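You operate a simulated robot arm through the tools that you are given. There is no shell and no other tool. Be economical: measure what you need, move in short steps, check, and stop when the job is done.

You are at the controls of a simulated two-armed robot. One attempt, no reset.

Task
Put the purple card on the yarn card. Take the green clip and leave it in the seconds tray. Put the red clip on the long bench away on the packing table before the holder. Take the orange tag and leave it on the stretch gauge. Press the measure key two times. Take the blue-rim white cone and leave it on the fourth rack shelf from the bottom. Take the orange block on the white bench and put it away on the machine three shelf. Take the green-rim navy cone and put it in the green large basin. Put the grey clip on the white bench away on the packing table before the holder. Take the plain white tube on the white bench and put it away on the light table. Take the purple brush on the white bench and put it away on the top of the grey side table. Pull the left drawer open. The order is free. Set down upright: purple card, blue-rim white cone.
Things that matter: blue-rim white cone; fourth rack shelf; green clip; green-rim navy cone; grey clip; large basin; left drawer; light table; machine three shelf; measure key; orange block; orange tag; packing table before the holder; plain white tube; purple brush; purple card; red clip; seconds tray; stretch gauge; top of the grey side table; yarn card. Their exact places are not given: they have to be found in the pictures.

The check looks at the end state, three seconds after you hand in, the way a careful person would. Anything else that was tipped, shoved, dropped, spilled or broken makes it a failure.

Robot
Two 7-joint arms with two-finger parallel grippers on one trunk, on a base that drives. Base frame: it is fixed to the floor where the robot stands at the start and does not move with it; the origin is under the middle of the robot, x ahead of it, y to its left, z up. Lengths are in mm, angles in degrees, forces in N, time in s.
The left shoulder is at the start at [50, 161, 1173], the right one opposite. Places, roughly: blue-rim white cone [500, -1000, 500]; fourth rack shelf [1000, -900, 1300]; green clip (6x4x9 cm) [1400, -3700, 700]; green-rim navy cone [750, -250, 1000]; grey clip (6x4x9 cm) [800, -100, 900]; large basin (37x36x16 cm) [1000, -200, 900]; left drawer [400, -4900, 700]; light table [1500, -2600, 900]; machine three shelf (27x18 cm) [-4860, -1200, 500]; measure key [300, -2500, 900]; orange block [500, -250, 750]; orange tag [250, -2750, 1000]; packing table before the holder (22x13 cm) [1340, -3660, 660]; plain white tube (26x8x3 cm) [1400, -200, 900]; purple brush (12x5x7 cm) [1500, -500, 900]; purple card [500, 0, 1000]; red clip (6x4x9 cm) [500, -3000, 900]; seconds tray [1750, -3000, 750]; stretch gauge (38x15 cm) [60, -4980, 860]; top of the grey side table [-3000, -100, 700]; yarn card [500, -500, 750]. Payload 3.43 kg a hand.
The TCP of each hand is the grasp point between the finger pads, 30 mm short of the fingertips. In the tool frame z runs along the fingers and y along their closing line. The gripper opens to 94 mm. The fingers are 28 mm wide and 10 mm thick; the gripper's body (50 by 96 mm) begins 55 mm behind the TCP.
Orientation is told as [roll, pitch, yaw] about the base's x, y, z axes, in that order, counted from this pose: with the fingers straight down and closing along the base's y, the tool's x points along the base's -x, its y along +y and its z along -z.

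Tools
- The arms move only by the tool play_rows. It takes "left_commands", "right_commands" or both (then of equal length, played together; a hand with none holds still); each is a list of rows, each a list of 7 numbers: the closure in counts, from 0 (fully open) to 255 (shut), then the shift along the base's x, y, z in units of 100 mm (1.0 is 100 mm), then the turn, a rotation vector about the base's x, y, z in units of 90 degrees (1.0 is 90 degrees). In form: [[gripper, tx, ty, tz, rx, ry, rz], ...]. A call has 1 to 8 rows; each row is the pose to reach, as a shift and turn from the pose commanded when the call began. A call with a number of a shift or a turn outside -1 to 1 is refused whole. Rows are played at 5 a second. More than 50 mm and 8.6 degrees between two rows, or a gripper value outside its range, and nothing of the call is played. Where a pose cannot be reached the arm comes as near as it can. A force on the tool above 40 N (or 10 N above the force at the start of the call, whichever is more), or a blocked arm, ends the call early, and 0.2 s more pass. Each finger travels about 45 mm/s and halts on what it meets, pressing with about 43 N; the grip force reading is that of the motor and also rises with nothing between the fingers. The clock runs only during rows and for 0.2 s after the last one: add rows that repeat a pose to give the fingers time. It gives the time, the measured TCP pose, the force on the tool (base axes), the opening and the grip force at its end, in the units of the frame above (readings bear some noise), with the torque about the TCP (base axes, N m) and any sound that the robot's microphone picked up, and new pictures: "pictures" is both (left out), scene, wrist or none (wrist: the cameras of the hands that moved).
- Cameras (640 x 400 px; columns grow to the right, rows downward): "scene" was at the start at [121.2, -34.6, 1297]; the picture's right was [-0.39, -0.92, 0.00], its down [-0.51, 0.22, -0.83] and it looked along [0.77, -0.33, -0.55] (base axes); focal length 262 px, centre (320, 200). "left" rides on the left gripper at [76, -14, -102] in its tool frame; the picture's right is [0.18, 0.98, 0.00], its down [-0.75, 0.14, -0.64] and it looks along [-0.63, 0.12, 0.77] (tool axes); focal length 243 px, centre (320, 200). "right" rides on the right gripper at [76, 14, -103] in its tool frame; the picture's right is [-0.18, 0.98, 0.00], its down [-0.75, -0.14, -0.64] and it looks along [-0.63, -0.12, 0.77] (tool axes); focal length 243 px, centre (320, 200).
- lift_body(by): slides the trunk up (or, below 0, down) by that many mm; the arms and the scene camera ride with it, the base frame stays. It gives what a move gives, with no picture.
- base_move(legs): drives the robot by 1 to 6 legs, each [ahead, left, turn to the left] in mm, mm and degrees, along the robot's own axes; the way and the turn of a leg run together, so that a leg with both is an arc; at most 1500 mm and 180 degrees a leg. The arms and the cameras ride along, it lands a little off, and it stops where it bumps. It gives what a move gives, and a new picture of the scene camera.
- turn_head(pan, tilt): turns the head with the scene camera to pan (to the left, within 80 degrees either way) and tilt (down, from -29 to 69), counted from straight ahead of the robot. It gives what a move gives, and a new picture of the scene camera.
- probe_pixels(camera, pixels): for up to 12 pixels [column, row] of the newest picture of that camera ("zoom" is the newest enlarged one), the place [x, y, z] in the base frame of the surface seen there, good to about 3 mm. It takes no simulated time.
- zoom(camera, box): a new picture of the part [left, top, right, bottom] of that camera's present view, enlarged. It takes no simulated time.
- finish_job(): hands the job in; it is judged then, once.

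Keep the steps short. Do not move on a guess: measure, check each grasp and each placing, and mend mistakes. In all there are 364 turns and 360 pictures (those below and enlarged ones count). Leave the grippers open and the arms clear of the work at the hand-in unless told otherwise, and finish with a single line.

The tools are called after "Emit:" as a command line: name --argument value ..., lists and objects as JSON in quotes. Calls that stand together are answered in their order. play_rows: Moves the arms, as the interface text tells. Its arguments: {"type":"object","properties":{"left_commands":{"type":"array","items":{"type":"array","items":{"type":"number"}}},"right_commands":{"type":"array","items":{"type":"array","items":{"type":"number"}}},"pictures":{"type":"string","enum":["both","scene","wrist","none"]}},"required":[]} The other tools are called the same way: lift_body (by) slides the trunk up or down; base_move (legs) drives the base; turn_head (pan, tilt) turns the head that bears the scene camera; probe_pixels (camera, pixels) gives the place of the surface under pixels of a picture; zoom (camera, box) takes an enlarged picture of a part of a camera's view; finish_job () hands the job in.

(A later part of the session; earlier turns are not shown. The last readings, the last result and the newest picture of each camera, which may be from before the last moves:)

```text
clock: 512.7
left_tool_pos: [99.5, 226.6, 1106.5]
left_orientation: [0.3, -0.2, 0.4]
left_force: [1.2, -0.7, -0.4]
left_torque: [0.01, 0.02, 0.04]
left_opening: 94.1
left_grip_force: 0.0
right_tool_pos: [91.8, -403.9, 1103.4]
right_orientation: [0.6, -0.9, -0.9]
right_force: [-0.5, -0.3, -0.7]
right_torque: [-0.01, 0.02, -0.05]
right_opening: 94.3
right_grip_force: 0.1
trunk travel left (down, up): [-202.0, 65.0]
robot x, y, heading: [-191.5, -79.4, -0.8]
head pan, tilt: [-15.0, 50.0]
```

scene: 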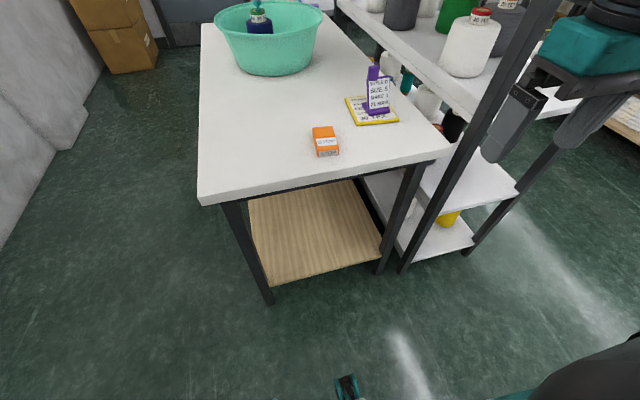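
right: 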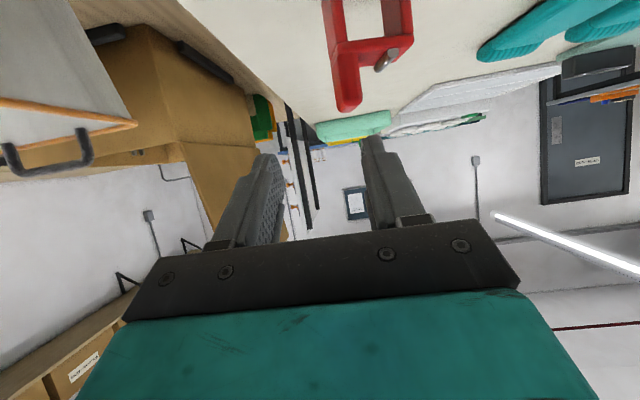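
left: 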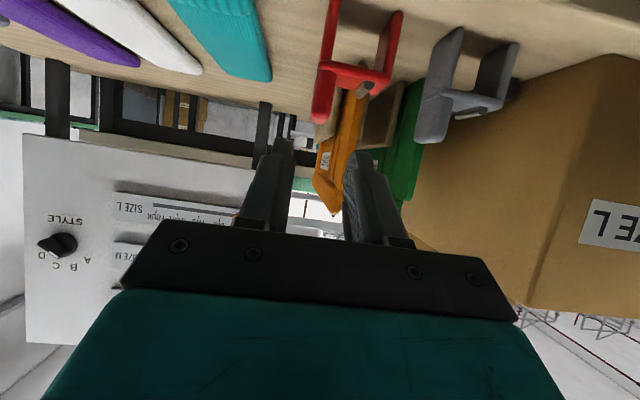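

Emit:
base_move --legs '[[235, -35, 0.8]]'

Emit:
zoom --camera "scene" --box '[300, 120, 480, 260]'

```text
clock: 514.5
left_tool_pos: [336.0, 190.5, 1104.8]
left_orientation: [0.2, -0.2, 1.0]
left_force: [0.4, 1.1, -0.6]
left_torque: [0.05, 0.0, -0.01]
left_opening: 94.1
left_grip_force: 0.1
right_tool_pos: [335.1, -439.1, 1101.9]
right_orientation: [0.6, -0.9, -0.4]
right_force: [-0.1, 0.3, 0.2]
right_torque: [0.03, 0.03, -0.02]
right_opening: 94.0
right_grip_force: 0.0
trunk travel left (down, up): [-202.0, 65.0]
robot x, y, heading: [48.3, -114.4, -0.5]
head pan, tilt: [-15.0, 50.0]
```

scene: 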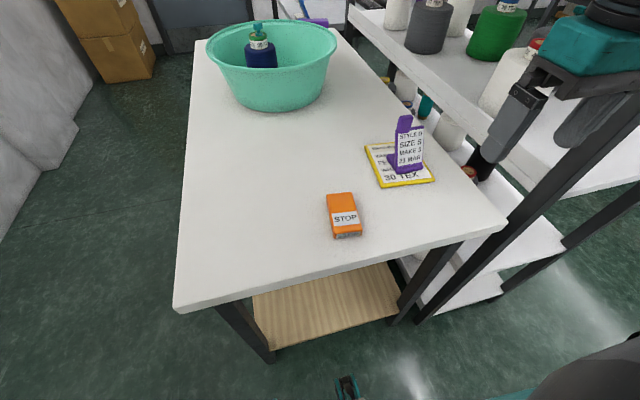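

```text
2.86 times, centred on (390, 190) of scene
```

zoom: 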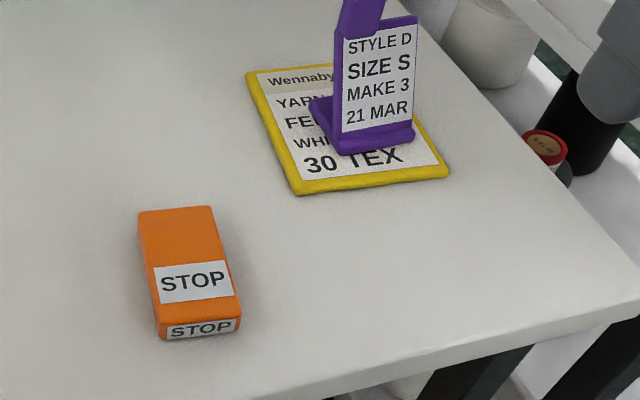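

Emit:
probe_pixels --camera "zoom" --pixels '[[145, 215], [210, 210], [165, 320], [235, 310], [185, 240], [195, 300]]'

```text
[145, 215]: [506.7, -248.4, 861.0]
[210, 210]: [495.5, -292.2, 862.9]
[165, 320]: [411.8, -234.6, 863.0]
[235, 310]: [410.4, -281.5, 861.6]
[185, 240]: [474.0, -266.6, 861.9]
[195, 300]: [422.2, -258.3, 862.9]
```

Emit:
play_rows --right_commands '[[0, 0.2, 0.4, 0, 0, 0, 0], [0, 0.4, 0.8, 0, 0, 0, -0.04], [0, 0.6, 1.0, 0, 0, 0, -0.085], [0, 1.0, 1.0, 0, 0, 0, -0.085]]' --pictures "none"

Emit:
play_rows --right_commands '[[0, 0.1, 0.35, 0, 0, 0, 0], [0, 0.21, 0.75, 0, 0, 0, 0], [0, 0.21, 0.75, -0.4, 0, 0, 0], [0, 0.21, 0.75, -0.8, 0, 0, 0], [0, 0.21, 0.75, -1.0, 0, 0, 0]]' --pictures "none"

Emit:
play_rows --right_commands '[[0, 0, 0, -0.4, 0, 0, 0], [0, 0, 0, -0.7, 0, 0, 0]]' --pictures "both"

```text
clock: 515.5
left_tool_pos: [336.4, 190.2, 1104.8]
left_orientation: [0.4, -0.2, 1.0]
left_force: [0.4, 0.5, 0.1]
left_torque: [-0.01, 0.0, 0.0]
left_opening: 93.8
left_grip_force: 0.1
right_tool_pos: [434.9, -336.3, 1101.1]
right_orientation: [0.7, -0.9, -8.1]
right_force: [-0.6, -0.2, -0.7]
right_torque: [-0.01, 0.02, 0.01]
right_opening: 94.1
right_grip_force: 0.1
trunk travel left (down, up): [-202.0, 65.0]
robot x, y, heading: [49.7, -117.7, -0.4]
head pan, tilt: [-15.0, 50.0]
```

```text
clock: 516.7
left_tool_pos: [336.8, 191.3, 1106.2]
left_orientation: [0.3, -0.2, 0.9]
left_force: [-0.1, 0.2, -0.2]
left_torque: [0.01, -0.01, -0.01]
left_opening: 94.0
left_grip_force: 0.2
right_tool_pos: [457.5, -262.9, 1002.7]
right_orientation: [0.7, -0.9, -8.1]
right_force: [0.5, -0.7, 0.1]
right_torque: [-0.01, 0.0, 0.04]
right_opening: 94.0
right_grip_force: 0.0
trunk travel left (down, up): [-202.0, 65.0]
robot x, y, heading: [49.6, -116.0, -0.3]
head pan, tilt: [-15.0, 50.0]
```

```text
clock: 517.3
left_tool_pos: [335.7, 190.9, 1105.3]
left_orientation: [0.4, -0.2, 0.9]
left_force: [-0.6, 0.8, 0.0]
left_torque: [-0.01, 0.0, 0.01]
left_opening: 94.0
left_grip_force: 0.0
right_tool_pos: [458.5, -264.3, 934.7]
right_orientation: [0.7, -1.0, -7.9]
right_force: [0.6, 0.4, 0.4]
right_torque: [-0.02, 0.01, 0.0]
right_opening: 93.9
right_grip_force: 0.0
trunk travel left (down, up): [-202.0, 65.0]
robot x, y, heading: [51.0, -116.7, -0.1]
head pan, tilt: [-15.0, 50.0]
```

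scene: 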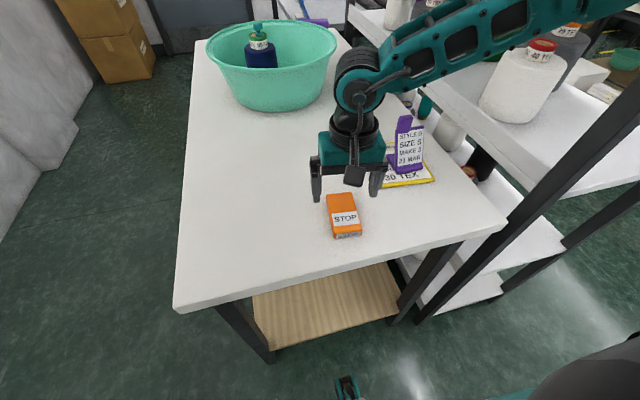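
right: 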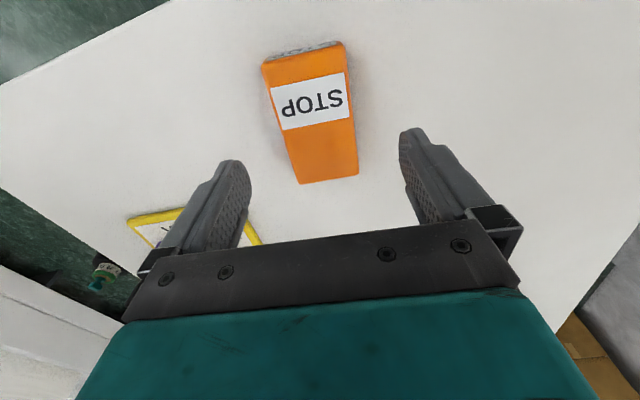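

Emit:
play_rows --right_commands '[[0, -0.02, 0, -0.4, 0, 0, 0], [0, -0.02, 0, -0.61, 0, 0, 0], [100, -0.02, 0, -0.61, 0, 0, 0], [255, -0.02, 0, -0.61, 0, 0, 0], [255, -0.02, 0, -0.61, 0, 0, 0], [255, -0.02, 0, -0.61, 0, 0, 0], [255, -0.02, 0, -0.3, 0, 0, 0], [255, -0.02, 0, 0.1, 0, 0, 0]]' --pictures "wrist"

```text
clock: 519.1
left_tool_pos: [336.4, 191.4, 1106.1]
left_orientation: [0.3, -0.2, 0.9]
left_force: [-0.4, 0.4, 0.5]
left_torque: [-0.02, -0.05, 0.01]
left_opening: 93.8
left_grip_force: 0.1
right_tool_pos: [450.5, -262.7, 941.2]
right_orientation: [0.6, -0.8, -8.0]
right_force: [-1.1, 0.4, 0.7]
right_torque: [0.03, -0.02, 0.02]
right_opening: 0.0
right_grip_force: 23.7
right hand out of reach, approached as far as the arm can: row 1, 2, 3, 4, 5, 6, 7
trunk travel left (down, up): [-202.0, 65.0]
robot x, y, heading: [51.8, -113.9, -0.4]
head pan, tilt: [-15.0, 50.0]
```

right: 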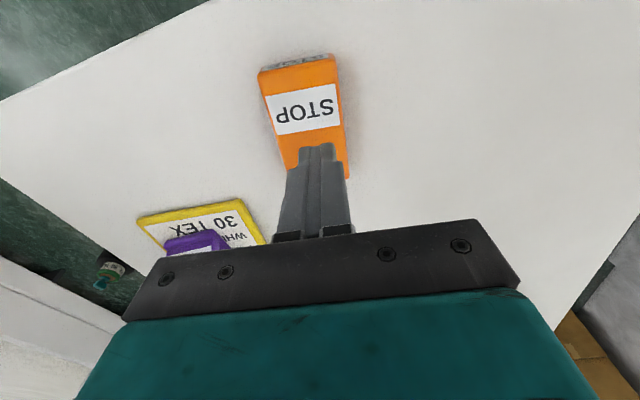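

The arm's downward limit stopped it above the block. I open, then lower with the trunk.

Emit:
play_rows --right_commands '[[0, 0.04, 0, 0, 0, 0, 0], [0, 0.04, 0, 0, 0, 0, 0], [0, 0.04, 0, 0, 0, 0, 0], [0, 0.04, 0, 0, 0, 0, 0], [0, 0.04, 0, 0, 0, 0, 0]]' --pictures "none"

Emit:
lift_body --by -65

Emit:
play_rows --right_commands '[[0, 0, 0, 0, 0, 0, 0]]' --pictures "wrist"

```text
clock: 520.3
left_tool_pos: [336.2, 191.3, 1104.4]
left_orientation: [0.3, -0.2, 1.0]
left_force: [0.0, 1.0, -0.9]
left_torque: [0.0, -0.01, -0.02]
left_opening: 94.1
left_grip_force: 0.0
right_tool_pos: [457.0, -262.9, 942.9]
right_orientation: [0.6, -0.9, -8.0]
right_force: [0.1, -0.9, 0.3]
right_torque: [0.0, 0.01, 0.01]
right_opening: 94.3
right_grip_force: 0.0
trunk travel left (down, up): [-202.0, 65.0]
robot x, y, heading: [47.0, -116.8, -0.5]
head pan, tilt: [-15.0, 50.0]
```

```text
clock: 521.4
left_tool_pos: [337.4, 191.7, 1039.6]
left_orientation: [0.3, -0.2, 1.0]
left_force: [0.2, 0.7, 0.4]
left_torque: [0.0, 0.01, 0.03]
left_opening: 93.8
left_grip_force: 0.1
right_tool_pos: [456.0, -262.6, 878.2]
right_orientation: [0.5, -0.9, -8.0]
right_force: [0.2, 0.0, -0.2]
right_torque: [-0.01, -0.04, 0.02]
right_opening: 94.0
right_grip_force: 0.1
trunk travel left (down, up): [-137.0, 130.0]
robot x, y, heading: [48.6, -114.8, -0.3]
head pan, tilt: [-15.0, 50.0]
```

```text
clock: 521.8
left_tool_pos: [337.0, 190.6, 1039.2]
left_orientation: [0.3, -0.2, 0.9]
left_force: [0.1, 0.5, 0.6]
left_torque: [0.01, -0.02, 0.0]
left_opening: 93.9
left_grip_force: 0.2
right_tool_pos: [457.3, -262.7, 878.2]
right_orientation: [0.7, -0.9, -8.1]
right_force: [-0.3, 0.3, 0.3]
right_torque: [0.01, -0.02, -0.01]
right_opening: 94.0
right_grip_force: 0.1
trunk travel left (down, up): [-137.0, 130.0]
robot x, y, heading: [47.5, -116.0, -0.4]
head pan, tilt: [-15.0, 50.0]
```

right: 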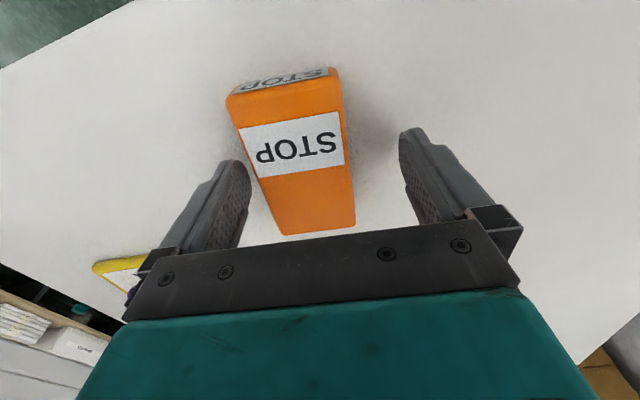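

Emit:
play_rows --right_commands '[[0, 0, -0.05, 0, 0, 0, 0], [100, 0, -0.05, 0, 0, 0, 0], [255, 0, -0.05, 0, 0, 0, 0], [255, 0, -0.05, 0, 0, 0, 0], [255, 0, -0.05, 0, 0, 0, 0], [255, 0, -0.05, 0, 0, 0, 0]]' --pictures "wrist"

Emit:
lift_body --by 65

```text
clock: 523.2
left_tool_pos: [335.8, 191.0, 1040.3]
left_orientation: [0.3, -0.2, 0.9]
left_force: [-0.6, 0.4, -0.7]
left_torque: [0.01, -0.04, -0.02]
left_opening: 94.2
left_grip_force: 0.2
right_tool_pos: [454.9, -268.1, 877.4]
right_orientation: [0.7, -0.9, -8.0]
right_force: [0.2, 0.4, 0.1]
right_torque: [-0.02, 0.0, -0.03]
right_opening: 55.5
right_grip_force: 43.0
trunk travel left (down, up): [-137.0, 130.0]
robot x, y, heading: [48.9, -111.6, -0.4]
head pan, tilt: [-15.0, 50.0]
```

right: 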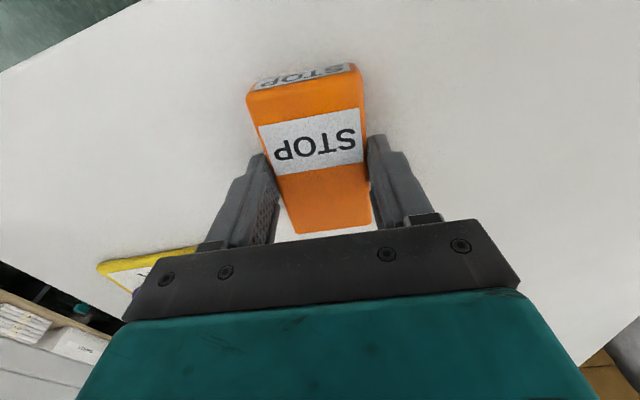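

```text
clock: 524.2
left_tool_pos: [337.0, 191.5, 1104.3]
left_orientation: [0.3, -0.2, 0.9]
left_force: [-0.3, 0.1, -0.6]
left_torque: [0.02, 0.02, 0.01]
left_opening: 94.2
left_grip_force: 0.2
right_tool_pos: [455.2, -268.6, 942.1]
right_orientation: [0.5, -0.9, -8.0]
right_force: [0.5, -1.1, -1.1]
right_torque: [0.0, 0.01, -0.02]
right_opening: 55.3
right_grip_force: 43.2
trunk travel left (down, up): [-202.0, 65.0]
robot x, y, heading: [47.9, -114.5, -0.1]
head pan, tilt: [-15.0, 50.0]
```

Emit:
play_rows --right_commands '[[255, 0, 0, 0.4, 0, 0, 0], [255, -0.2, -0.1, 0.8, 0, 0, 0], [255, -0.6, -0.3, 1.0, 0, 0, 0], [255, -1.0, -0.5, 1.0, 0, 0, 0]]' --pictures "both"

```text
clock: 525.2
left_tool_pos: [335.9, 190.5, 1104.7]
left_orientation: [0.3, -0.3, 0.9]
left_force: [0.2, 0.5, 0.7]
left_torque: [-0.01, 0.0, -0.01]
left_opening: 93.9
left_grip_force: 0.1
right_tool_pos: [353.7, -318.6, 1041.6]
right_orientation: [0.7, -0.9, -8.0]
right_force: [-0.2, -1.0, -0.9]
right_torque: [0.01, 0.0, -0.01]
right_opening: 54.9
right_grip_force: 43.3
trunk travel left (down, up): [-202.0, 65.0]
robot x, y, heading: [46.1, -115.9, -0.4]
head pan, tilt: [-15.0, 50.0]
```

scene: 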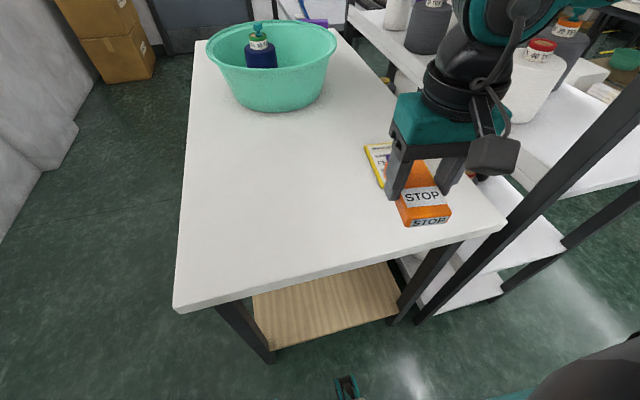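
right: 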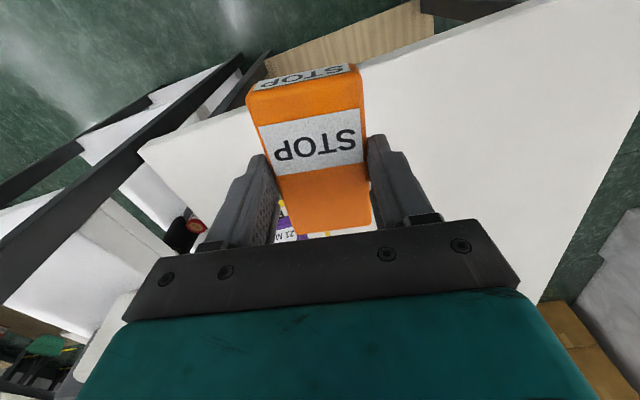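

Emit:
play_rows --right_commands '[[255, -0.1, -0.4, 0.2, 0, 0, 0.04], [255, -0.2, -0.8, 0.4, 0, 0, 0.08], [255, -0.3, -1.0, 0.6, 0, 0, 0.085]]' --pictures "none"

Emit:
base_move --legs '[[-90, 0, 0], [0, 610, 0], [1450, 0, 0], [500, 0, 0], [0, 0, 180]]'

```text
clock: 526.0
left_tool_pos: [334.9, 190.4, 1105.5]
left_orientation: [0.2, -0.3, 0.9]
left_force: [-0.3, 0.2, -0.1]
left_torque: [-0.04, 0.01, -0.02]
left_opening: 94.1
left_grip_force: 0.1
right_tool_pos: [324.7, -418.8, 1102.0]
right_orientation: [0.6, -1.0, -0.3]
right_force: [1.1, 0.1, -1.4]
right_torque: [0.0, -0.03, 0.0]
right_opening: 55.0
right_grip_force: 43.2
trunk travel left (down, up): [-202.0, 65.0]
robot x, y, heading: [47.7, -111.3, -0.2]
head pan, tilt: [-15.0, 50.0]
```

```text
clock: 546.9
left_tool_pos: [1640.4, 125.6, 1105.1]
left_orientation: [0.4, -0.2, 177.6]
left_force: [-0.6, -0.8, 0.5]
left_torque: [-0.04, 0.02, 0.01]
left_opening: 93.9
left_grip_force: 0.0
right_tool_pos: [1685.5, 732.7, 1101.0]
right_orientation: [0.6, -0.9, 176.3]
right_force: [0.6, 0.4, -0.7]
right_torque: [0.0, 0.01, -0.02]
right_opening: 55.3
right_grip_force: 42.9
trunk travel left (down, up): [-202.0, 65.0]
robot x, y, heading: [1946.7, 414.0, 176.5]
head pan, tilt: [-15.0, 50.0]
```

scene: 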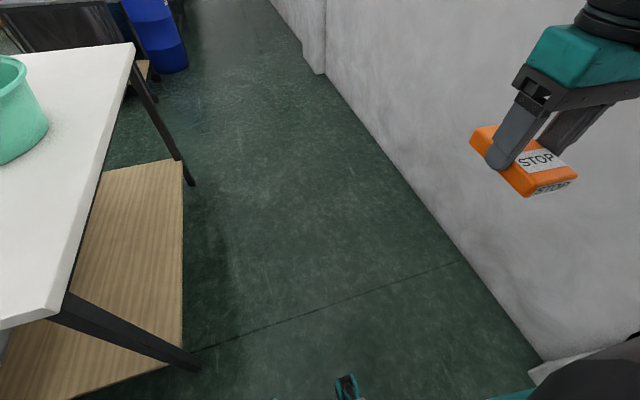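

Emit:
base_move --legs '[[0, 0, 3.4], [0, 500, 0]]'

Emit:
turn_head --pan 30 --tilt 48

```text
clock: 550.2
left_tool_pos: [1661.2, -386.9, 1106.0]
left_orientation: [0.3, -0.2, -178.5]
left_force: [-0.8, -0.7, 0.3]
left_torque: [0.03, -0.03, 0.01]
left_opening: 94.1
left_grip_force: 0.1
right_tool_pos: [1667.1, 221.4, 1100.7]
right_orientation: [0.5, -0.9, -179.8]
right_force: [0.1, 0.2, -2.1]
right_torque: [0.02, 0.03, -0.04]
right_opening: 55.1
right_grip_force: 42.7
trunk travel left (down, up): [-202.0, 65.0]
robot x, y, heading: [1945.2, -79.8, -179.6]
head pan, tilt: [-15.0, 50.0]
```

scene: 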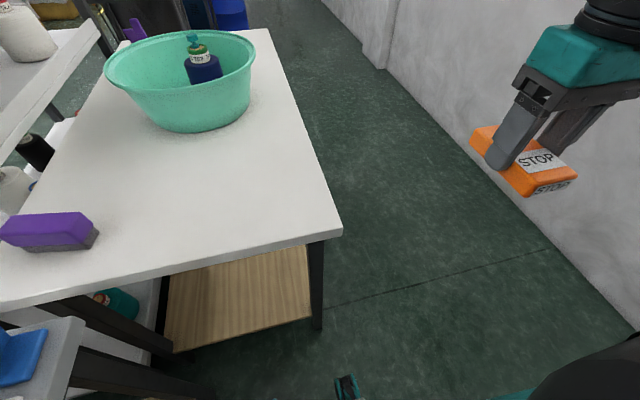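

```text
clock: 551.4
left_tool_pos: [1661.9, -387.6, 1104.4]
left_orientation: [0.3, -0.3, -178.4]
left_force: [0.5, -0.8, -0.3]
left_torque: [-0.01, -0.03, -0.02]
left_opening: 94.0
left_grip_force: 0.0
right_tool_pos: [1665.8, 221.4, 1100.1]
right_orientation: [0.6, -0.8, -179.7]
right_force: [0.0, -0.5, -1.5]
right_torque: [-0.03, 0.01, 0.01]
right_opening: 55.4
right_grip_force: 43.4
trunk travel left (down, up): [-202.0, 65.0]
robot x, y, heading: [1943.5, -79.4, -179.8]
head pan, tilt: [30.0, 48.0]
```

scene: 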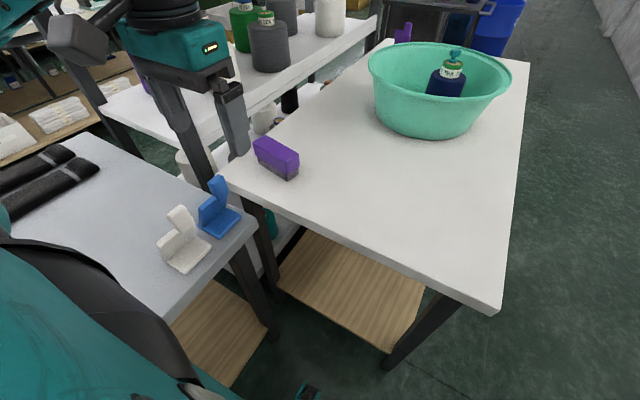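

Emit:
base_move --legs '[[85, 0, 0], [0, 25, 0]]'

Emit:
zoom --camera "scene" --box '[200, 110, 360, 230]'

```text
clock: 552.9
left_tool_pos: [1579.3, -415.6, 1104.8]
left_orientation: [0.2, -0.2, -178.4]
left_force: [-0.1, -1.0, 0.2]
left_torque: [0.02, -0.01, 0.0]
left_opening: 94.2
left_grip_force: 0.1
right_tool_pos: [1583.2, 193.5, 1101.4]
right_orientation: [0.6, -0.9, -179.4]
right_force: [-0.3, -0.3, -0.8]
right_torque: [0.0, 0.0, 0.0]
right_opening: 55.2
right_grip_force: 43.3
trunk travel left (down, up): [-202.0, 65.0]
robot x, y, heading: [1865.2, -105.3, -179.7]
head pan, tilt: [30.0, 48.0]
```

scene: 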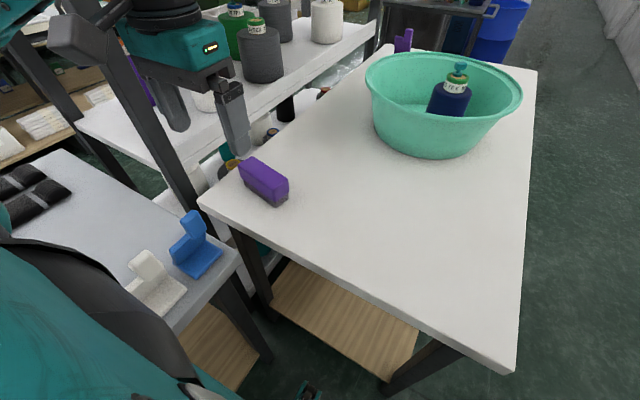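

```text
3.33 times, centred on (280, 170) of scene
```

zoom: 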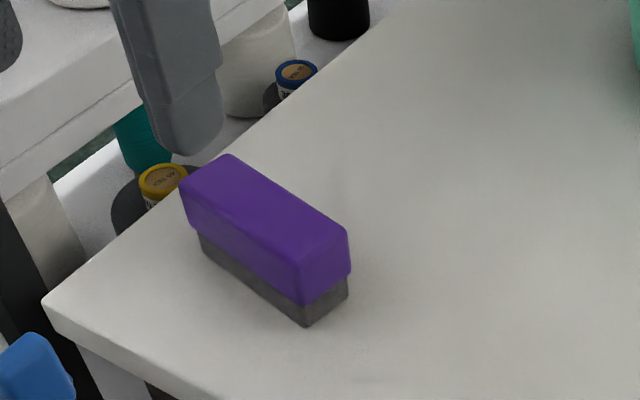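

Emit:
probe_pixels --camera "zoom" --pixels '[[190, 185], [235, 165], [300, 255], [345, 230], [270, 210], [305, 320], [345, 285], [200, 240], [325, 260], [245, 250]]'

```text
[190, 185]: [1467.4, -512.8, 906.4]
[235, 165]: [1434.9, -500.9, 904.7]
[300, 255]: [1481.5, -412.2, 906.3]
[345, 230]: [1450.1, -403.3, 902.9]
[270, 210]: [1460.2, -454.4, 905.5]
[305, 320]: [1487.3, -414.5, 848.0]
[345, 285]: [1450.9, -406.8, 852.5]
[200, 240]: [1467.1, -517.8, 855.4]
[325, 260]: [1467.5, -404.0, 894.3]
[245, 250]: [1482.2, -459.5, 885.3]
```

Brush centre is (1458,-458), long axis along y, 40 wide, top 906. The left hand turns +80° so it closes across the brush.

Emit:
play_rows --left_commands '[[0, -0.1, 0, 0, 0, 0, 0.09], [0, -0.2, 0, 0, 0, 0, 0.18], [0, -0.3, 0, 0, 0, 0, 0.27], [0, -0.4, 0, 0, 0, 0, 0.36], [0, -0.5, 0, 0, 0, 0, 0.45], [0, -0.6, 0, 0, 0, 0, 0.54], [0, -0.7, 0, 0, 0, 0, 0.63], [0, -0.8, 0, 0, 0, 0, 0.72]]' --pictures "none"

Emit:
play_rows --left_commands '[[0, -0.2, -0.1, 0, 0, 0, 0.08], [0, -0.38, -0.25, 0, 0, 0, 0.166], [0, -0.38, -0.25, -0.4, 0, 0, 0.166], [0, -0.38, -0.25, -0.8, 0, 0, 0.166]]' --pictures "both"

```text
clock: 554.6
left_tool_pos: [1500.7, -413.0, 1104.7]
left_orientation: [0.2, -0.1, -113.4]
left_force: [-0.4, -0.4, 0.4]
left_torque: [-0.01, 0.01, -0.01]
left_opening: 94.1
left_grip_force: 0.1
right_tool_pos: [1583.4, 196.2, 1101.9]
right_orientation: [0.7, -0.9, -179.6]
right_force: [0.3, -0.1, -1.3]
right_torque: [-0.02, 0.04, -0.02]
right_opening: 55.1
right_grip_force: 42.8
trunk travel left (down, up): [-202.0, 65.0]
robot x, y, heading: [1862.2, -102.1, -179.4]
head pan, tilt: [30.0, 48.0]
```

```text
clock: 555.6
left_tool_pos: [1461.1, -441.5, 1025.8]
left_orientation: [0.2, -0.2, -98.6]
left_force: [0.3, 0.4, -0.1]
left_torque: [0.01, -0.03, 0.01]
left_opening: 94.2
left_grip_force: 0.2
right_tool_pos: [1582.5, 195.6, 1102.0]
right_orientation: [0.6, -0.9, -179.5]
right_force: [-0.5, 0.4, -0.4]
right_torque: [0.04, -0.02, -0.02]
right_opening: 55.4
right_grip_force: 42.7
trunk travel left (down, up): [-202.0, 65.0]
robot x, y, heading: [1867.2, -106.2, -179.6]
head pan, tilt: [30.0, 48.0]
```

scene: 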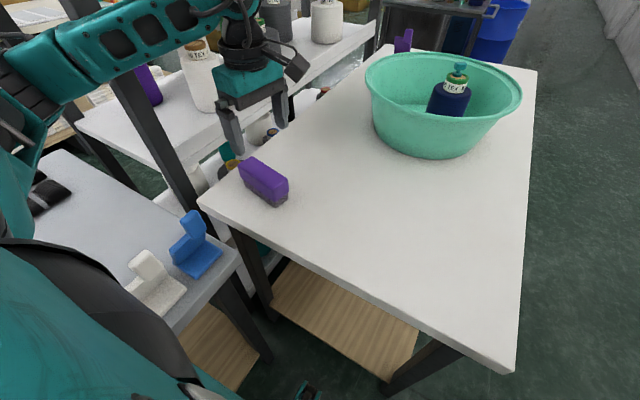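
left: 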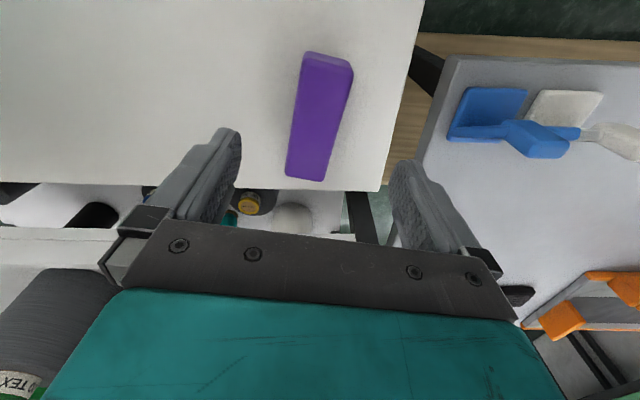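

Emit:
play_rows --left_commands '[[0, 0, 0, -0.4, 0, 0, 0], [0, 0, 0, -0.8, 0, 0, 0], [0, 0, 0, -1.0, 0, 0, 0]]' --pictures "wrist"

```text
clock: 556.5
left_tool_pos: [1459.8, -437.3, 926.0]
left_orientation: [0.3, -0.2, -98.6]
left_force: [-0.3, 0.4, 0.3]
left_torque: [0.03, 0.01, -0.03]
left_opening: 93.9
left_grip_force: 0.1
right_tool_pos: [1583.5, 195.4, 1101.3]
right_orientation: [0.7, -0.9, -179.6]
right_force: [0.1, 0.6, -1.1]
right_torque: [-0.01, -0.01, -0.01]
right_opening: 55.2
right_grip_force: 43.5
trunk travel left (down, up): [-202.0, 65.0]
robot x, y, heading: [1861.7, -103.5, -179.6]
head pan, tilt: [30.0, 48.0]
```

left: 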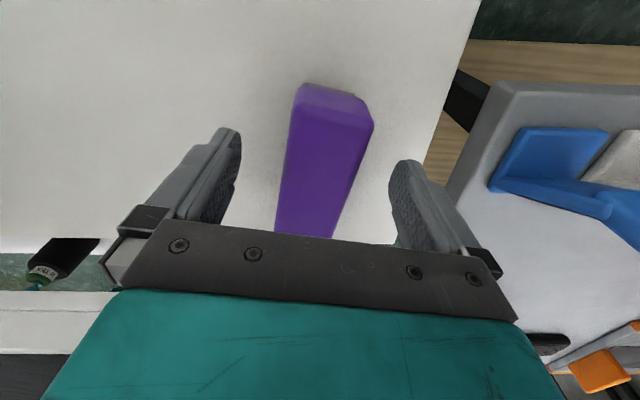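

Emit:
play_rows --left_commands '[[0, 0, -0.05, -0.2, 0, 0, 0], [0, 0, -0.05, -0.35, 0, 0, 0], [100, 0, -0.05, -0.35, 0, 0, 0], [255, 0, -0.05, -0.35, 0, 0, 0], [255, 0, -0.05, -0.35, 0, 0, 0], [255, 0, -0.05, -0.35, 0, 0, 0], [255, 0, -0.05, -0.35, 0, 0, 0]]' --pictures "wrist"

```text
clock: 558.0
left_tool_pos: [1462.1, -443.0, 891.8]
left_orientation: [0.3, -0.2, -98.6]
left_force: [-0.3, 1.0, -0.7]
left_torque: [-0.02, 0.01, 0.01]
left_opening: 49.7
left_grip_force: 42.6
right_tool_pos: [1583.0, 194.9, 1101.8]
right_orientation: [0.6, -0.9, -179.6]
right_force: [-0.2, 1.6, -1.0]
right_torque: [0.01, -0.03, -0.02]
right_opening: 55.6
right_grip_force: 42.6
trunk travel left (down, up): [-202.0, 65.0]
robot x, y, heading: [1866.9, -104.0, -179.5]
head pan, tilt: [30.0, 48.0]
```

left: 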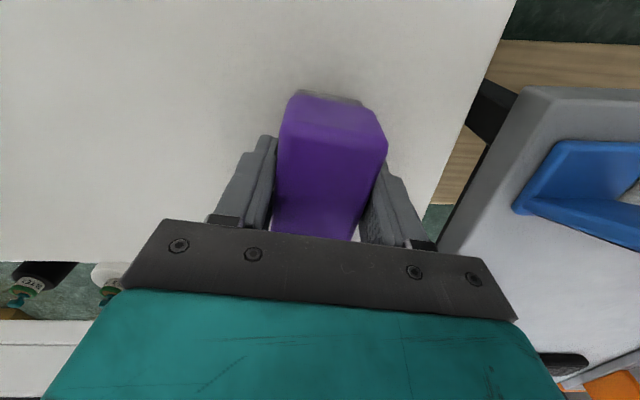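

Gripped. Lift and bring it back near the robot.

Emit:
play_rows --left_commands '[[255, 0, 0, 0.4, 0, 0, 0], [255, 0, 0, 0.8, 0, 0, 0], [255, 0.1, 0, 1.0, 0, 0, 0]]' --pictures "none"

Emit:
play_rows --left_commands '[[255, 0.2, 0.1, 0.4, 0, 0, 0], [255, 0.6, 0.2, 0.6, 0, 0, -0.08], [255, 1.0, 0.3, 0.8, 0, 0, -0.16], [255, 1.0, 0.3, 1.0, 0, 0, -0.24]]' --pictures "none"

Emit:
play_rows --left_commands '[[255, 0.3, 0, 0, 0, 0, -0.09], [255, 0.5, 0, 0, 0, 0, -0.18], [255, 0.5, 0, 0, 0, 0, -0.27], [255, 0.5, 0, 0, 0, 0, -0.36], [255, 0.5, 0, 0, 0, 0, -0.45], [255, 0.5, 0, 0, 0, 0, -0.54], [255, 0.5, 0, 0, 0, 0, -0.64]]' --pictures "both"

```text
clock: 558.9
left_tool_pos: [1472.6, -442.0, 990.8]
left_orientation: [0.4, -0.2, -98.6]
left_force: [-0.3, 0.3, -1.5]
left_torque: [0.04, 0.01, -0.02]
left_opening: 49.5
left_grip_force: 42.7
right_tool_pos: [1582.6, 195.3, 1101.4]
right_orientation: [0.7, -0.8, -179.6]
right_force: [0.6, 0.2, -0.8]
right_torque: [0.0, 0.01, -0.02]
right_opening: 55.3
right_grip_force: 42.5
trunk travel left (down, up): [-202.0, 65.0]
robot x, y, heading: [1863.2, -103.1, -179.7]
head pan, tilt: [30.0, 48.0]
```

```text
clock: 559.9
left_tool_pos: [1571.6, -414.7, 1090.4]
left_orientation: [0.3, -0.2, -120.3]
left_force: [-0.1, -0.1, -0.6]
left_torque: [0.05, -0.03, 0.01]
left_opening: 49.6
left_grip_force: 43.3
right_tool_pos: [1583.3, 194.8, 1100.1]
right_orientation: [0.7, -0.9, -179.7]
right_force: [-0.1, 0.3, -1.5]
right_torque: [-0.02, 0.02, -0.01]
right_opening: 55.2
right_grip_force: 43.3
trunk travel left (down, up): [-202.0, 65.0]
robot x, y, heading: [1862.6, -104.2, -179.8]
head pan, tilt: [30.0, 48.0]
```

```text
refused: row 7 steps farther than a row can; nothing moved
```

Emit:
play_rows --left_commands '[[255, 0.2, 0, 0, 0, 0, -0.09], [255, 0.3, 0, 0, 0, 0, -0.18], [255, 0.3, 0, 0, 0, 0, -0.27], [255, 0.3, 0, 0, 0, 0, -0.36], [255, 0.3, 0, 0, 0, 0, -0.45], [255, 0.3, 0, 0, 0, 0, -0.54], [255, 0.3, 0, 0, 0, 0, -0.63]]' --pictures "wrist"

Emit:
base_move --legs '[[-60, 0, 0], [0, -590, 0], [1450, 0, 0]]'

```text
clock: 561.5
left_tool_pos: [1601.8, -414.2, 1089.8]
left_orientation: [0.3, -0.1, -177.1]
left_force: [-0.1, 0.1, -1.1]
left_torque: [-0.01, 0.0, 0.03]
left_opening: 49.6
left_grip_force: 43.1
right_tool_pos: [1582.8, 195.8, 1101.6]
right_orientation: [0.6, -0.9, -179.6]
right_force: [0.0, 0.6, -1.4]
right_torque: [-0.01, 0.02, 0.02]
right_opening: 55.2
right_grip_force: 42.5
trunk travel left (down, up): [-202.0, 65.0]
robot x, y, heading: [1864.6, -107.6, -179.6]
head pan, tilt: [30.0, 48.0]
```

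left: 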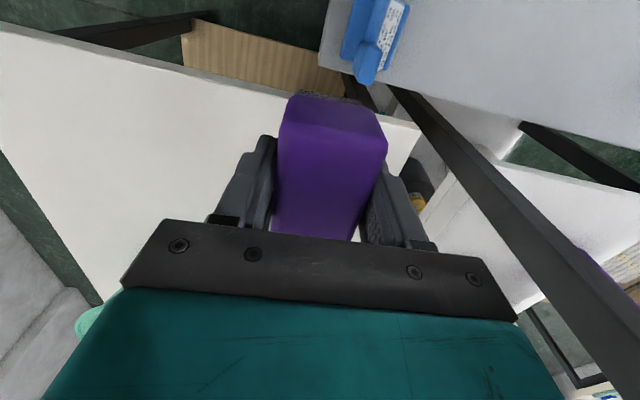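

```text
clock: 572.0
left_tool_pos: [260.4, 133.9, 1090.2]
left_orientation: [0.4, -0.1, -175.0]
left_force: [-0.2, 0.2, -1.1]
left_torque: [0.01, -0.02, 0.02]
left_opening: 49.7
left_grip_force: 42.7
right_tool_pos: [223.1, 740.9, 1100.1]
right_orientation: [0.6, -1.0, -177.7]
right_force: [0.4, -0.4, -1.8]
right_torque: [-0.01, -0.02, 0.02]
right_opening: 55.1
right_grip_force: 43.1
trunk travel left (down, up): [-202.0, 65.0]
robot x, y, heading: [511.5, 452.5, -177.3]
head pan, tilt: [30.0, 48.0]
```

scene: 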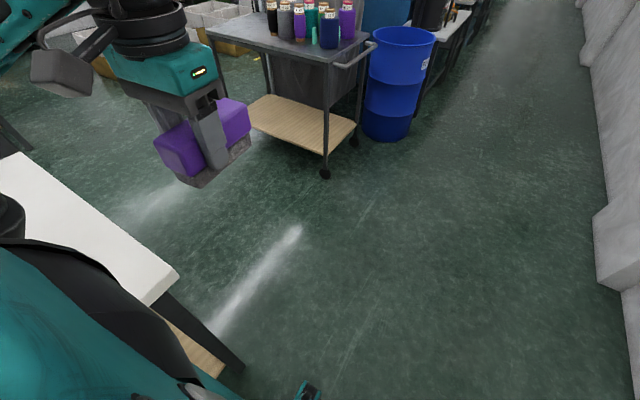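

Emit:
base_move --legs '[[0, -190, -2.7], [900, 0, 0]]'

Emit:
turn_head --pan 10 --tilt 18

```text
clock: 577.9
left_tool_pos: [-650.3, 328.3, 1089.6]
left_orientation: [0.3, -0.2, -176.6]
left_force: [0.5, 1.5, -1.7]
left_torque: [0.0, -0.06, 0.0]
left_opening: 49.6
left_grip_force: 43.3
right_tool_pos: [-671.6, 937.6, 1100.5]
right_orientation: [0.7, -0.9, -179.3]
right_force: [0.4, 0.2, -2.1]
right_torque: [0.01, 0.01, 0.0]
right_opening: 55.6
right_grip_force: 42.8
trunk travel left (down, up): [-202.0, 65.0]
robot x, y, heading: [-389.9, 636.5, -179.3]
head pan, tilt: [30.0, 48.0]
```

scene: 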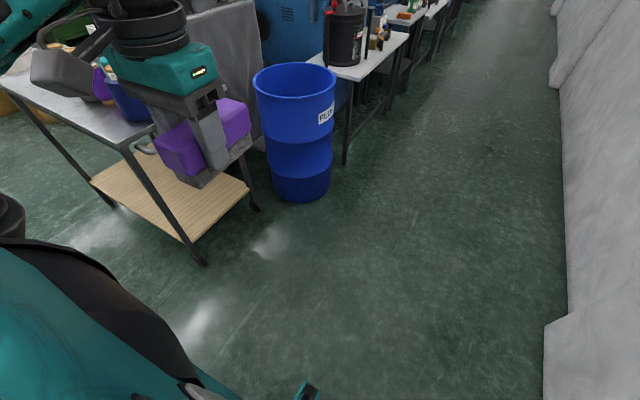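

```text
clock: 578.9
left_tool_pos: [-651.2, 328.4, 1090.2]
left_orientation: [0.3, -0.2, -176.7]
left_force: [-0.7, -0.3, -1.5]
left_torque: [-0.01, -0.01, 0.02]
left_opening: 49.7
left_grip_force: 42.6
right_tool_pos: [-671.5, 938.3, 1101.3]
right_orientation: [0.6, -0.9, -179.5]
right_force: [1.3, 0.3, -0.9]
right_torque: [-0.01, 0.02, 0.03]
right_opening: 55.0
right_grip_force: 43.0
trunk travel left (down, up): [-202.0, 65.0]
robot x, y, heading: [-393.2, 638.3, -179.4]
head pan, tilt: [10.0, 18.0]
```

scene: 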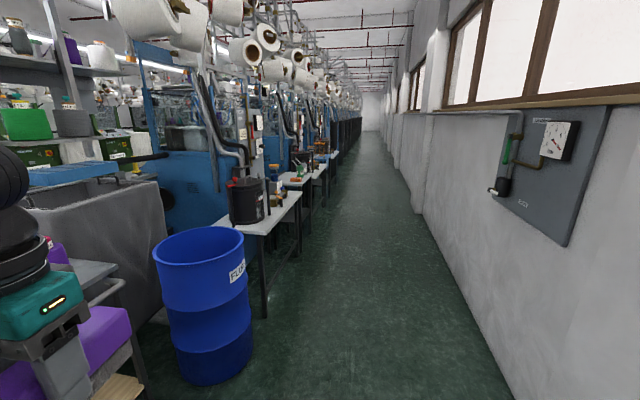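

Emit:
probe_pixels --camera "scene" --pixels '[[265, 215], [300, 183], [297, 195], [325, 165], [320, 172], [265, 300], [430, 215], [245, 300], [304, 225]]'

Emit:
zoom --camera "scene" --box '[200, 110, 400, 240]'

```text
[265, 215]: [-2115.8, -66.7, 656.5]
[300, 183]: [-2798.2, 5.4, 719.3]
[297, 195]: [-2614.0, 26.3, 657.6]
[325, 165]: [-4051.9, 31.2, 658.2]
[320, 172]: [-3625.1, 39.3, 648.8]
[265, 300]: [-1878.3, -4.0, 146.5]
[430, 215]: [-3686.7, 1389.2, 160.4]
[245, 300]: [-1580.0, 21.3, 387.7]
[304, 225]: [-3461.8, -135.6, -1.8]
```

```text
3.08 times, centred on (300, 175) of scene
```

zoom: 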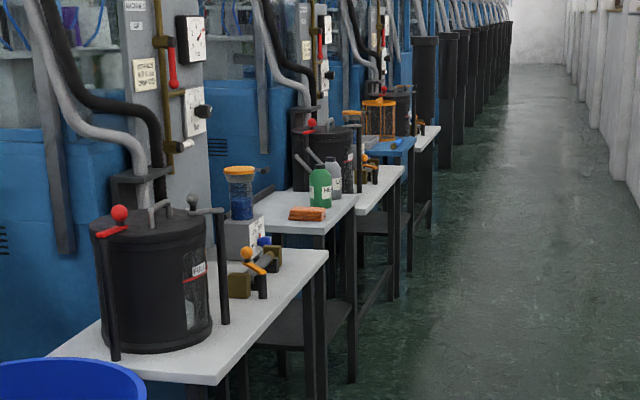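

Emit:
base_move --legs '[[1500, 0, 0], [700, 0, 0]]'

Emit:
turn_head --pan 60 --tilt 30

```text
clock: 589.7
left_tool_pos: [-2829.0, 262.3, 1090.5]
left_orientation: [0.3, -0.2, -175.5]
left_force: [0.0, 0.1, -2.1]
left_torque: [0.02, -0.07, -0.03]
left_opening: 49.4
left_grip_force: 43.0
right_tool_pos: [-2864.6, 871.5, 1101.2]
right_orientation: [0.5, -0.9, -178.2]
right_force: [0.0, 0.4, -2.8]
right_torque: [-0.01, -0.02, -0.04]
right_opening: 55.4
right_grip_force: 42.6
trunk travel left (down, up): [-202.0, 65.0]
robot x, y, heading: [-2578.1, 578.0, -177.9]
head pan, tilt: [10.0, 18.0]
```

scene: 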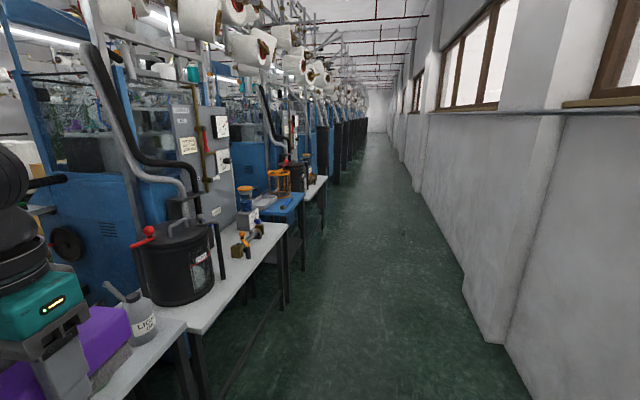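

```text
clock: 590.9
left_tool_pos: [-2829.6, 263.7, 1090.9]
left_orientation: [0.3, -0.3, -175.4]
left_force: [0.6, -0.1, -0.7]
left_torque: [0.03, -0.04, 0.02]
left_opening: 49.7
left_grip_force: 43.2
right_tool_pos: [-2863.9, 871.6, 1101.8]
right_orientation: [0.6, -0.9, -178.2]
right_force: [0.6, 0.2, -1.5]
right_torque: [-0.01, 0.0, -0.04]
right_opening: 55.4
right_grip_force: 43.0
trunk travel left (down, up): [-202.0, 65.0]
robot x, y, heading: [-2579.3, 577.2, -178.3]
head pan, tilt: [60.0, 30.0]
```

scene: 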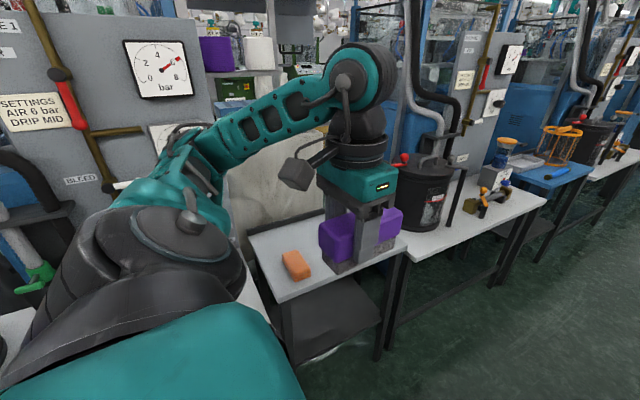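

Emit:
base_move --legs '[[0, 0, 88.3]]'

Emit:
turn_head --pan 0 --tilt 40

```text
clock: 595.0
left_tool_pos: [-2264.1, 319.1, 1091.1]
left_orientation: [0.3, -0.2, -86.6]
left_force: [0.2, -1.1, -1.1]
left_torque: [0.01, 0.02, 0.0]
left_opening: 50.0
left_grip_force: 42.9
right_tool_pos: [-2873.4, 295.9, 1101.0]
right_orientation: [0.5, -0.9, -89.3]
right_force: [0.0, 0.8, 0.1]
right_torque: [0.02, 0.01, 0.0]
right_opening: 55.4
right_grip_force: 42.4
trunk travel left (down, up): [-202.0, 65.0]
robot x, y, heading: [-2577.5, 579.7, -89.3]
head pan, tilt: [60.0, 30.0]
```

scene: 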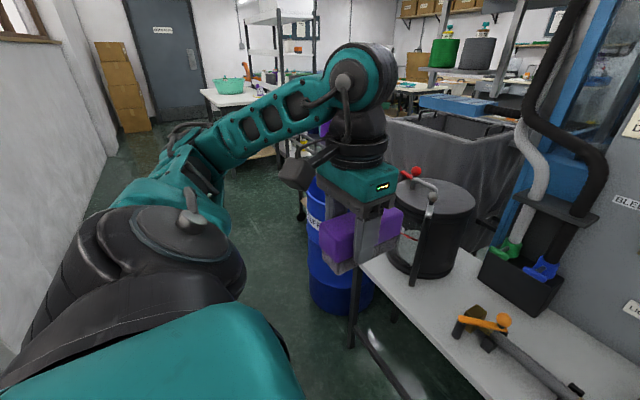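

```text
clock: 596.3
left_tool_pos: [-2264.0, 317.7, 1090.1]
left_orientation: [0.4, -0.3, -86.6]
left_force: [0.7, 1.0, -1.6]
left_torque: [0.04, 0.0, -0.04]
left_opening: 49.6
left_grip_force: 42.9
right_tool_pos: [-2873.7, 297.0, 1101.5]
right_orientation: [0.6, -1.0, -89.3]
right_force: [-1.0, 1.0, -1.6]
right_torque: [0.02, -0.01, -0.03]
right_opening: 55.2
right_grip_force: 43.2
trunk travel left (down, up): [-202.0, 65.0]
robot x, y, heading: [-2576.0, 577.9, -89.2]
head pan, tilt: [0.0, 40.0]
```

scene: 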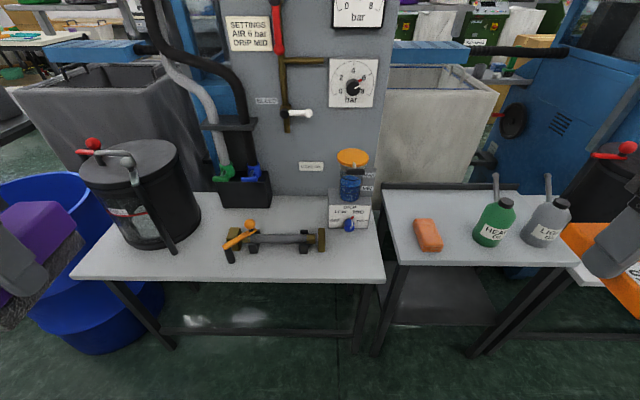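

Emit:
probe_pixels --camera "scene" --pixels '[[400, 260], [385, 195], [575, 262], [520, 195], [430, 235], [415, 245], [440, 245], [460, 215], [450, 195], [490, 240], [410, 205], [460, 255]]'

Emit:
zoom --camera "scene" --box '[370, 150, 610, 300]'

```text
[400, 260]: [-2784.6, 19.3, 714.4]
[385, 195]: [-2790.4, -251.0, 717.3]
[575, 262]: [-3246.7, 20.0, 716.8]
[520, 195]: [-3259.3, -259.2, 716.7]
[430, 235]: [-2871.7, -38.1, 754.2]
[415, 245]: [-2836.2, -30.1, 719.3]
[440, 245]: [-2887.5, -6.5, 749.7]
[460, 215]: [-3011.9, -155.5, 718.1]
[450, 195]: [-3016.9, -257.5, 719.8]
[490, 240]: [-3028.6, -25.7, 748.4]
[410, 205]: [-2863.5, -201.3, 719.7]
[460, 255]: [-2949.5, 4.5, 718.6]
```

```text
2.67 times, centred on (490, 225) of scene
```

zoom: 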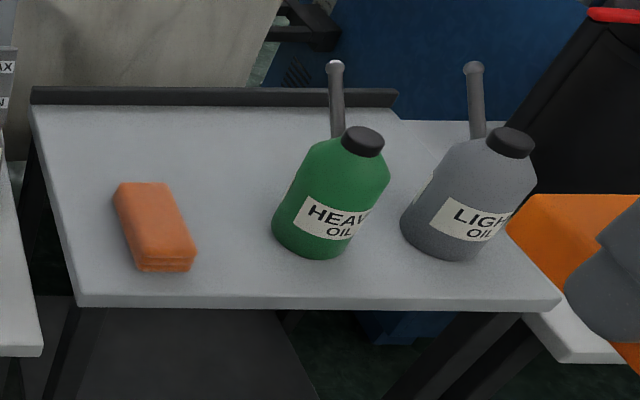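

The grey side table: x -2785..-3255, y 20..-260, z 718, with a sponge and two oil bottles on it. Free spot: behind the sponge, about (-2885,-175). I raise the right hand for safety and drive up.

Emit:
play_rows --right_commands '[[255, 0, 0, 0.4, 0, 0, 0], [255, 0, 0, 0.8, 0, 0, 0], [255, 0, 0.2, 1.0, 0, 0, 0]]' --pictures "none"

Emit:
base_move --legs '[[0, -430, -1], [225, 0, 0]]'

Emit:
turn_head --pan 0 --tilt 52

```text
clock: 597.1
left_tool_pos: [-2264.5, 319.0, 1090.6]
left_orientation: [0.3, -0.2, -86.6]
left_force: [-0.3, -0.2, -1.2]
left_torque: [0.0, 0.0, -0.03]
left_opening: 49.7
left_grip_force: 42.9
right_tool_pos: [-2873.5, 317.5, 1200.5]
right_orientation: [0.8, -0.9, -89.3]
right_force: [0.0, 0.4, -2.2]
right_torque: [-0.02, 0.01, 0.01]
right_opening: 55.3
right_grip_force: 43.0
trunk travel left (down, up): [-202.0, 65.0]
robot x, y, heading: [-2575.3, 578.1, -89.1]
head pan, tilt: [0.0, 40.0]
```

```text
clock: 601.1
left_tool_pos: [-2709.8, 90.0, 1091.3]
left_orientation: [0.3, -0.3, -87.7]
left_force: [-0.7, -0.1, -1.4]
left_torque: [0.04, 0.01, 0.0]
left_opening: 49.6
left_grip_force: 43.3
right_tool_pos: [-3317.9, 100.6, 1200.9]
right_orientation: [0.5, -0.8, -90.4]
right_force: [0.5, -0.6, -1.0]
right_torque: [0.03, 0.02, -0.03]
right_opening: 54.9
right_grip_force: 43.5
trunk travel left (down, up): [-202.0, 65.0]
robot x, y, heading: [-3015.5, 357.9, -90.7]
head pan, tilt: [0.0, 40.0]
```

scene: 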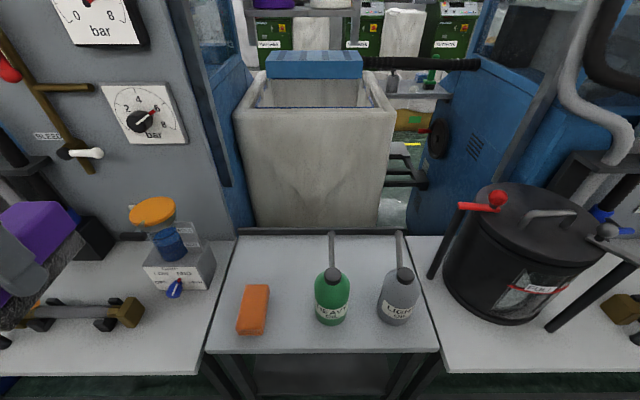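

```text
clock: 601.8
left_tool_pos: [-2710.0, 89.4, 1089.6]
left_orientation: [0.4, -0.2, -87.8]
left_force: [0.0, -0.2, -0.8]
left_torque: [0.01, 0.0, 0.0]
left_opening: 50.0
left_grip_force: 42.9
right_tool_pos: [-3318.1, 99.9, 1201.0]
right_orientation: [0.7, -0.8, -90.4]
right_force: [0.0, -0.1, -0.9]
right_torque: [-0.01, -0.01, 0.02]
right_opening: 55.4
right_grip_force: 43.0
trunk travel left (down, up): [-202.0, 65.0]
robot x, y, heading: [-3016.8, 358.4, -90.0]
head pan, tilt: [0.0, 52.0]
```

scene: 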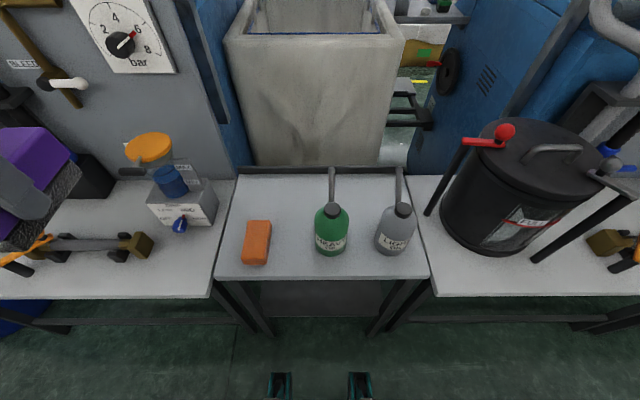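

Emit:
probe_pixels --camera "scene" --pixels '[[258, 222], [245, 262], [270, 222], [317, 235], [345, 240], [331, 172], [270, 200], [285, 190], [150, 145], [505, 130], [333, 210], [240, 172]]'

```text
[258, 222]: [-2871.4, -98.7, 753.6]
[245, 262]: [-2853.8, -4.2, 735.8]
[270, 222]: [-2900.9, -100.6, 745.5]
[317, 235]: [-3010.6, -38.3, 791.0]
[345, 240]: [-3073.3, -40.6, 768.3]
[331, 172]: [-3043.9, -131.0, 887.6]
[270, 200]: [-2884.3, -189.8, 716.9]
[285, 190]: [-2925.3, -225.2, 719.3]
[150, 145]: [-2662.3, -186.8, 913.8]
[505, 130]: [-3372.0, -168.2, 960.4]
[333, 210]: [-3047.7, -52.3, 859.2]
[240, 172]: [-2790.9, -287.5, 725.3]
```

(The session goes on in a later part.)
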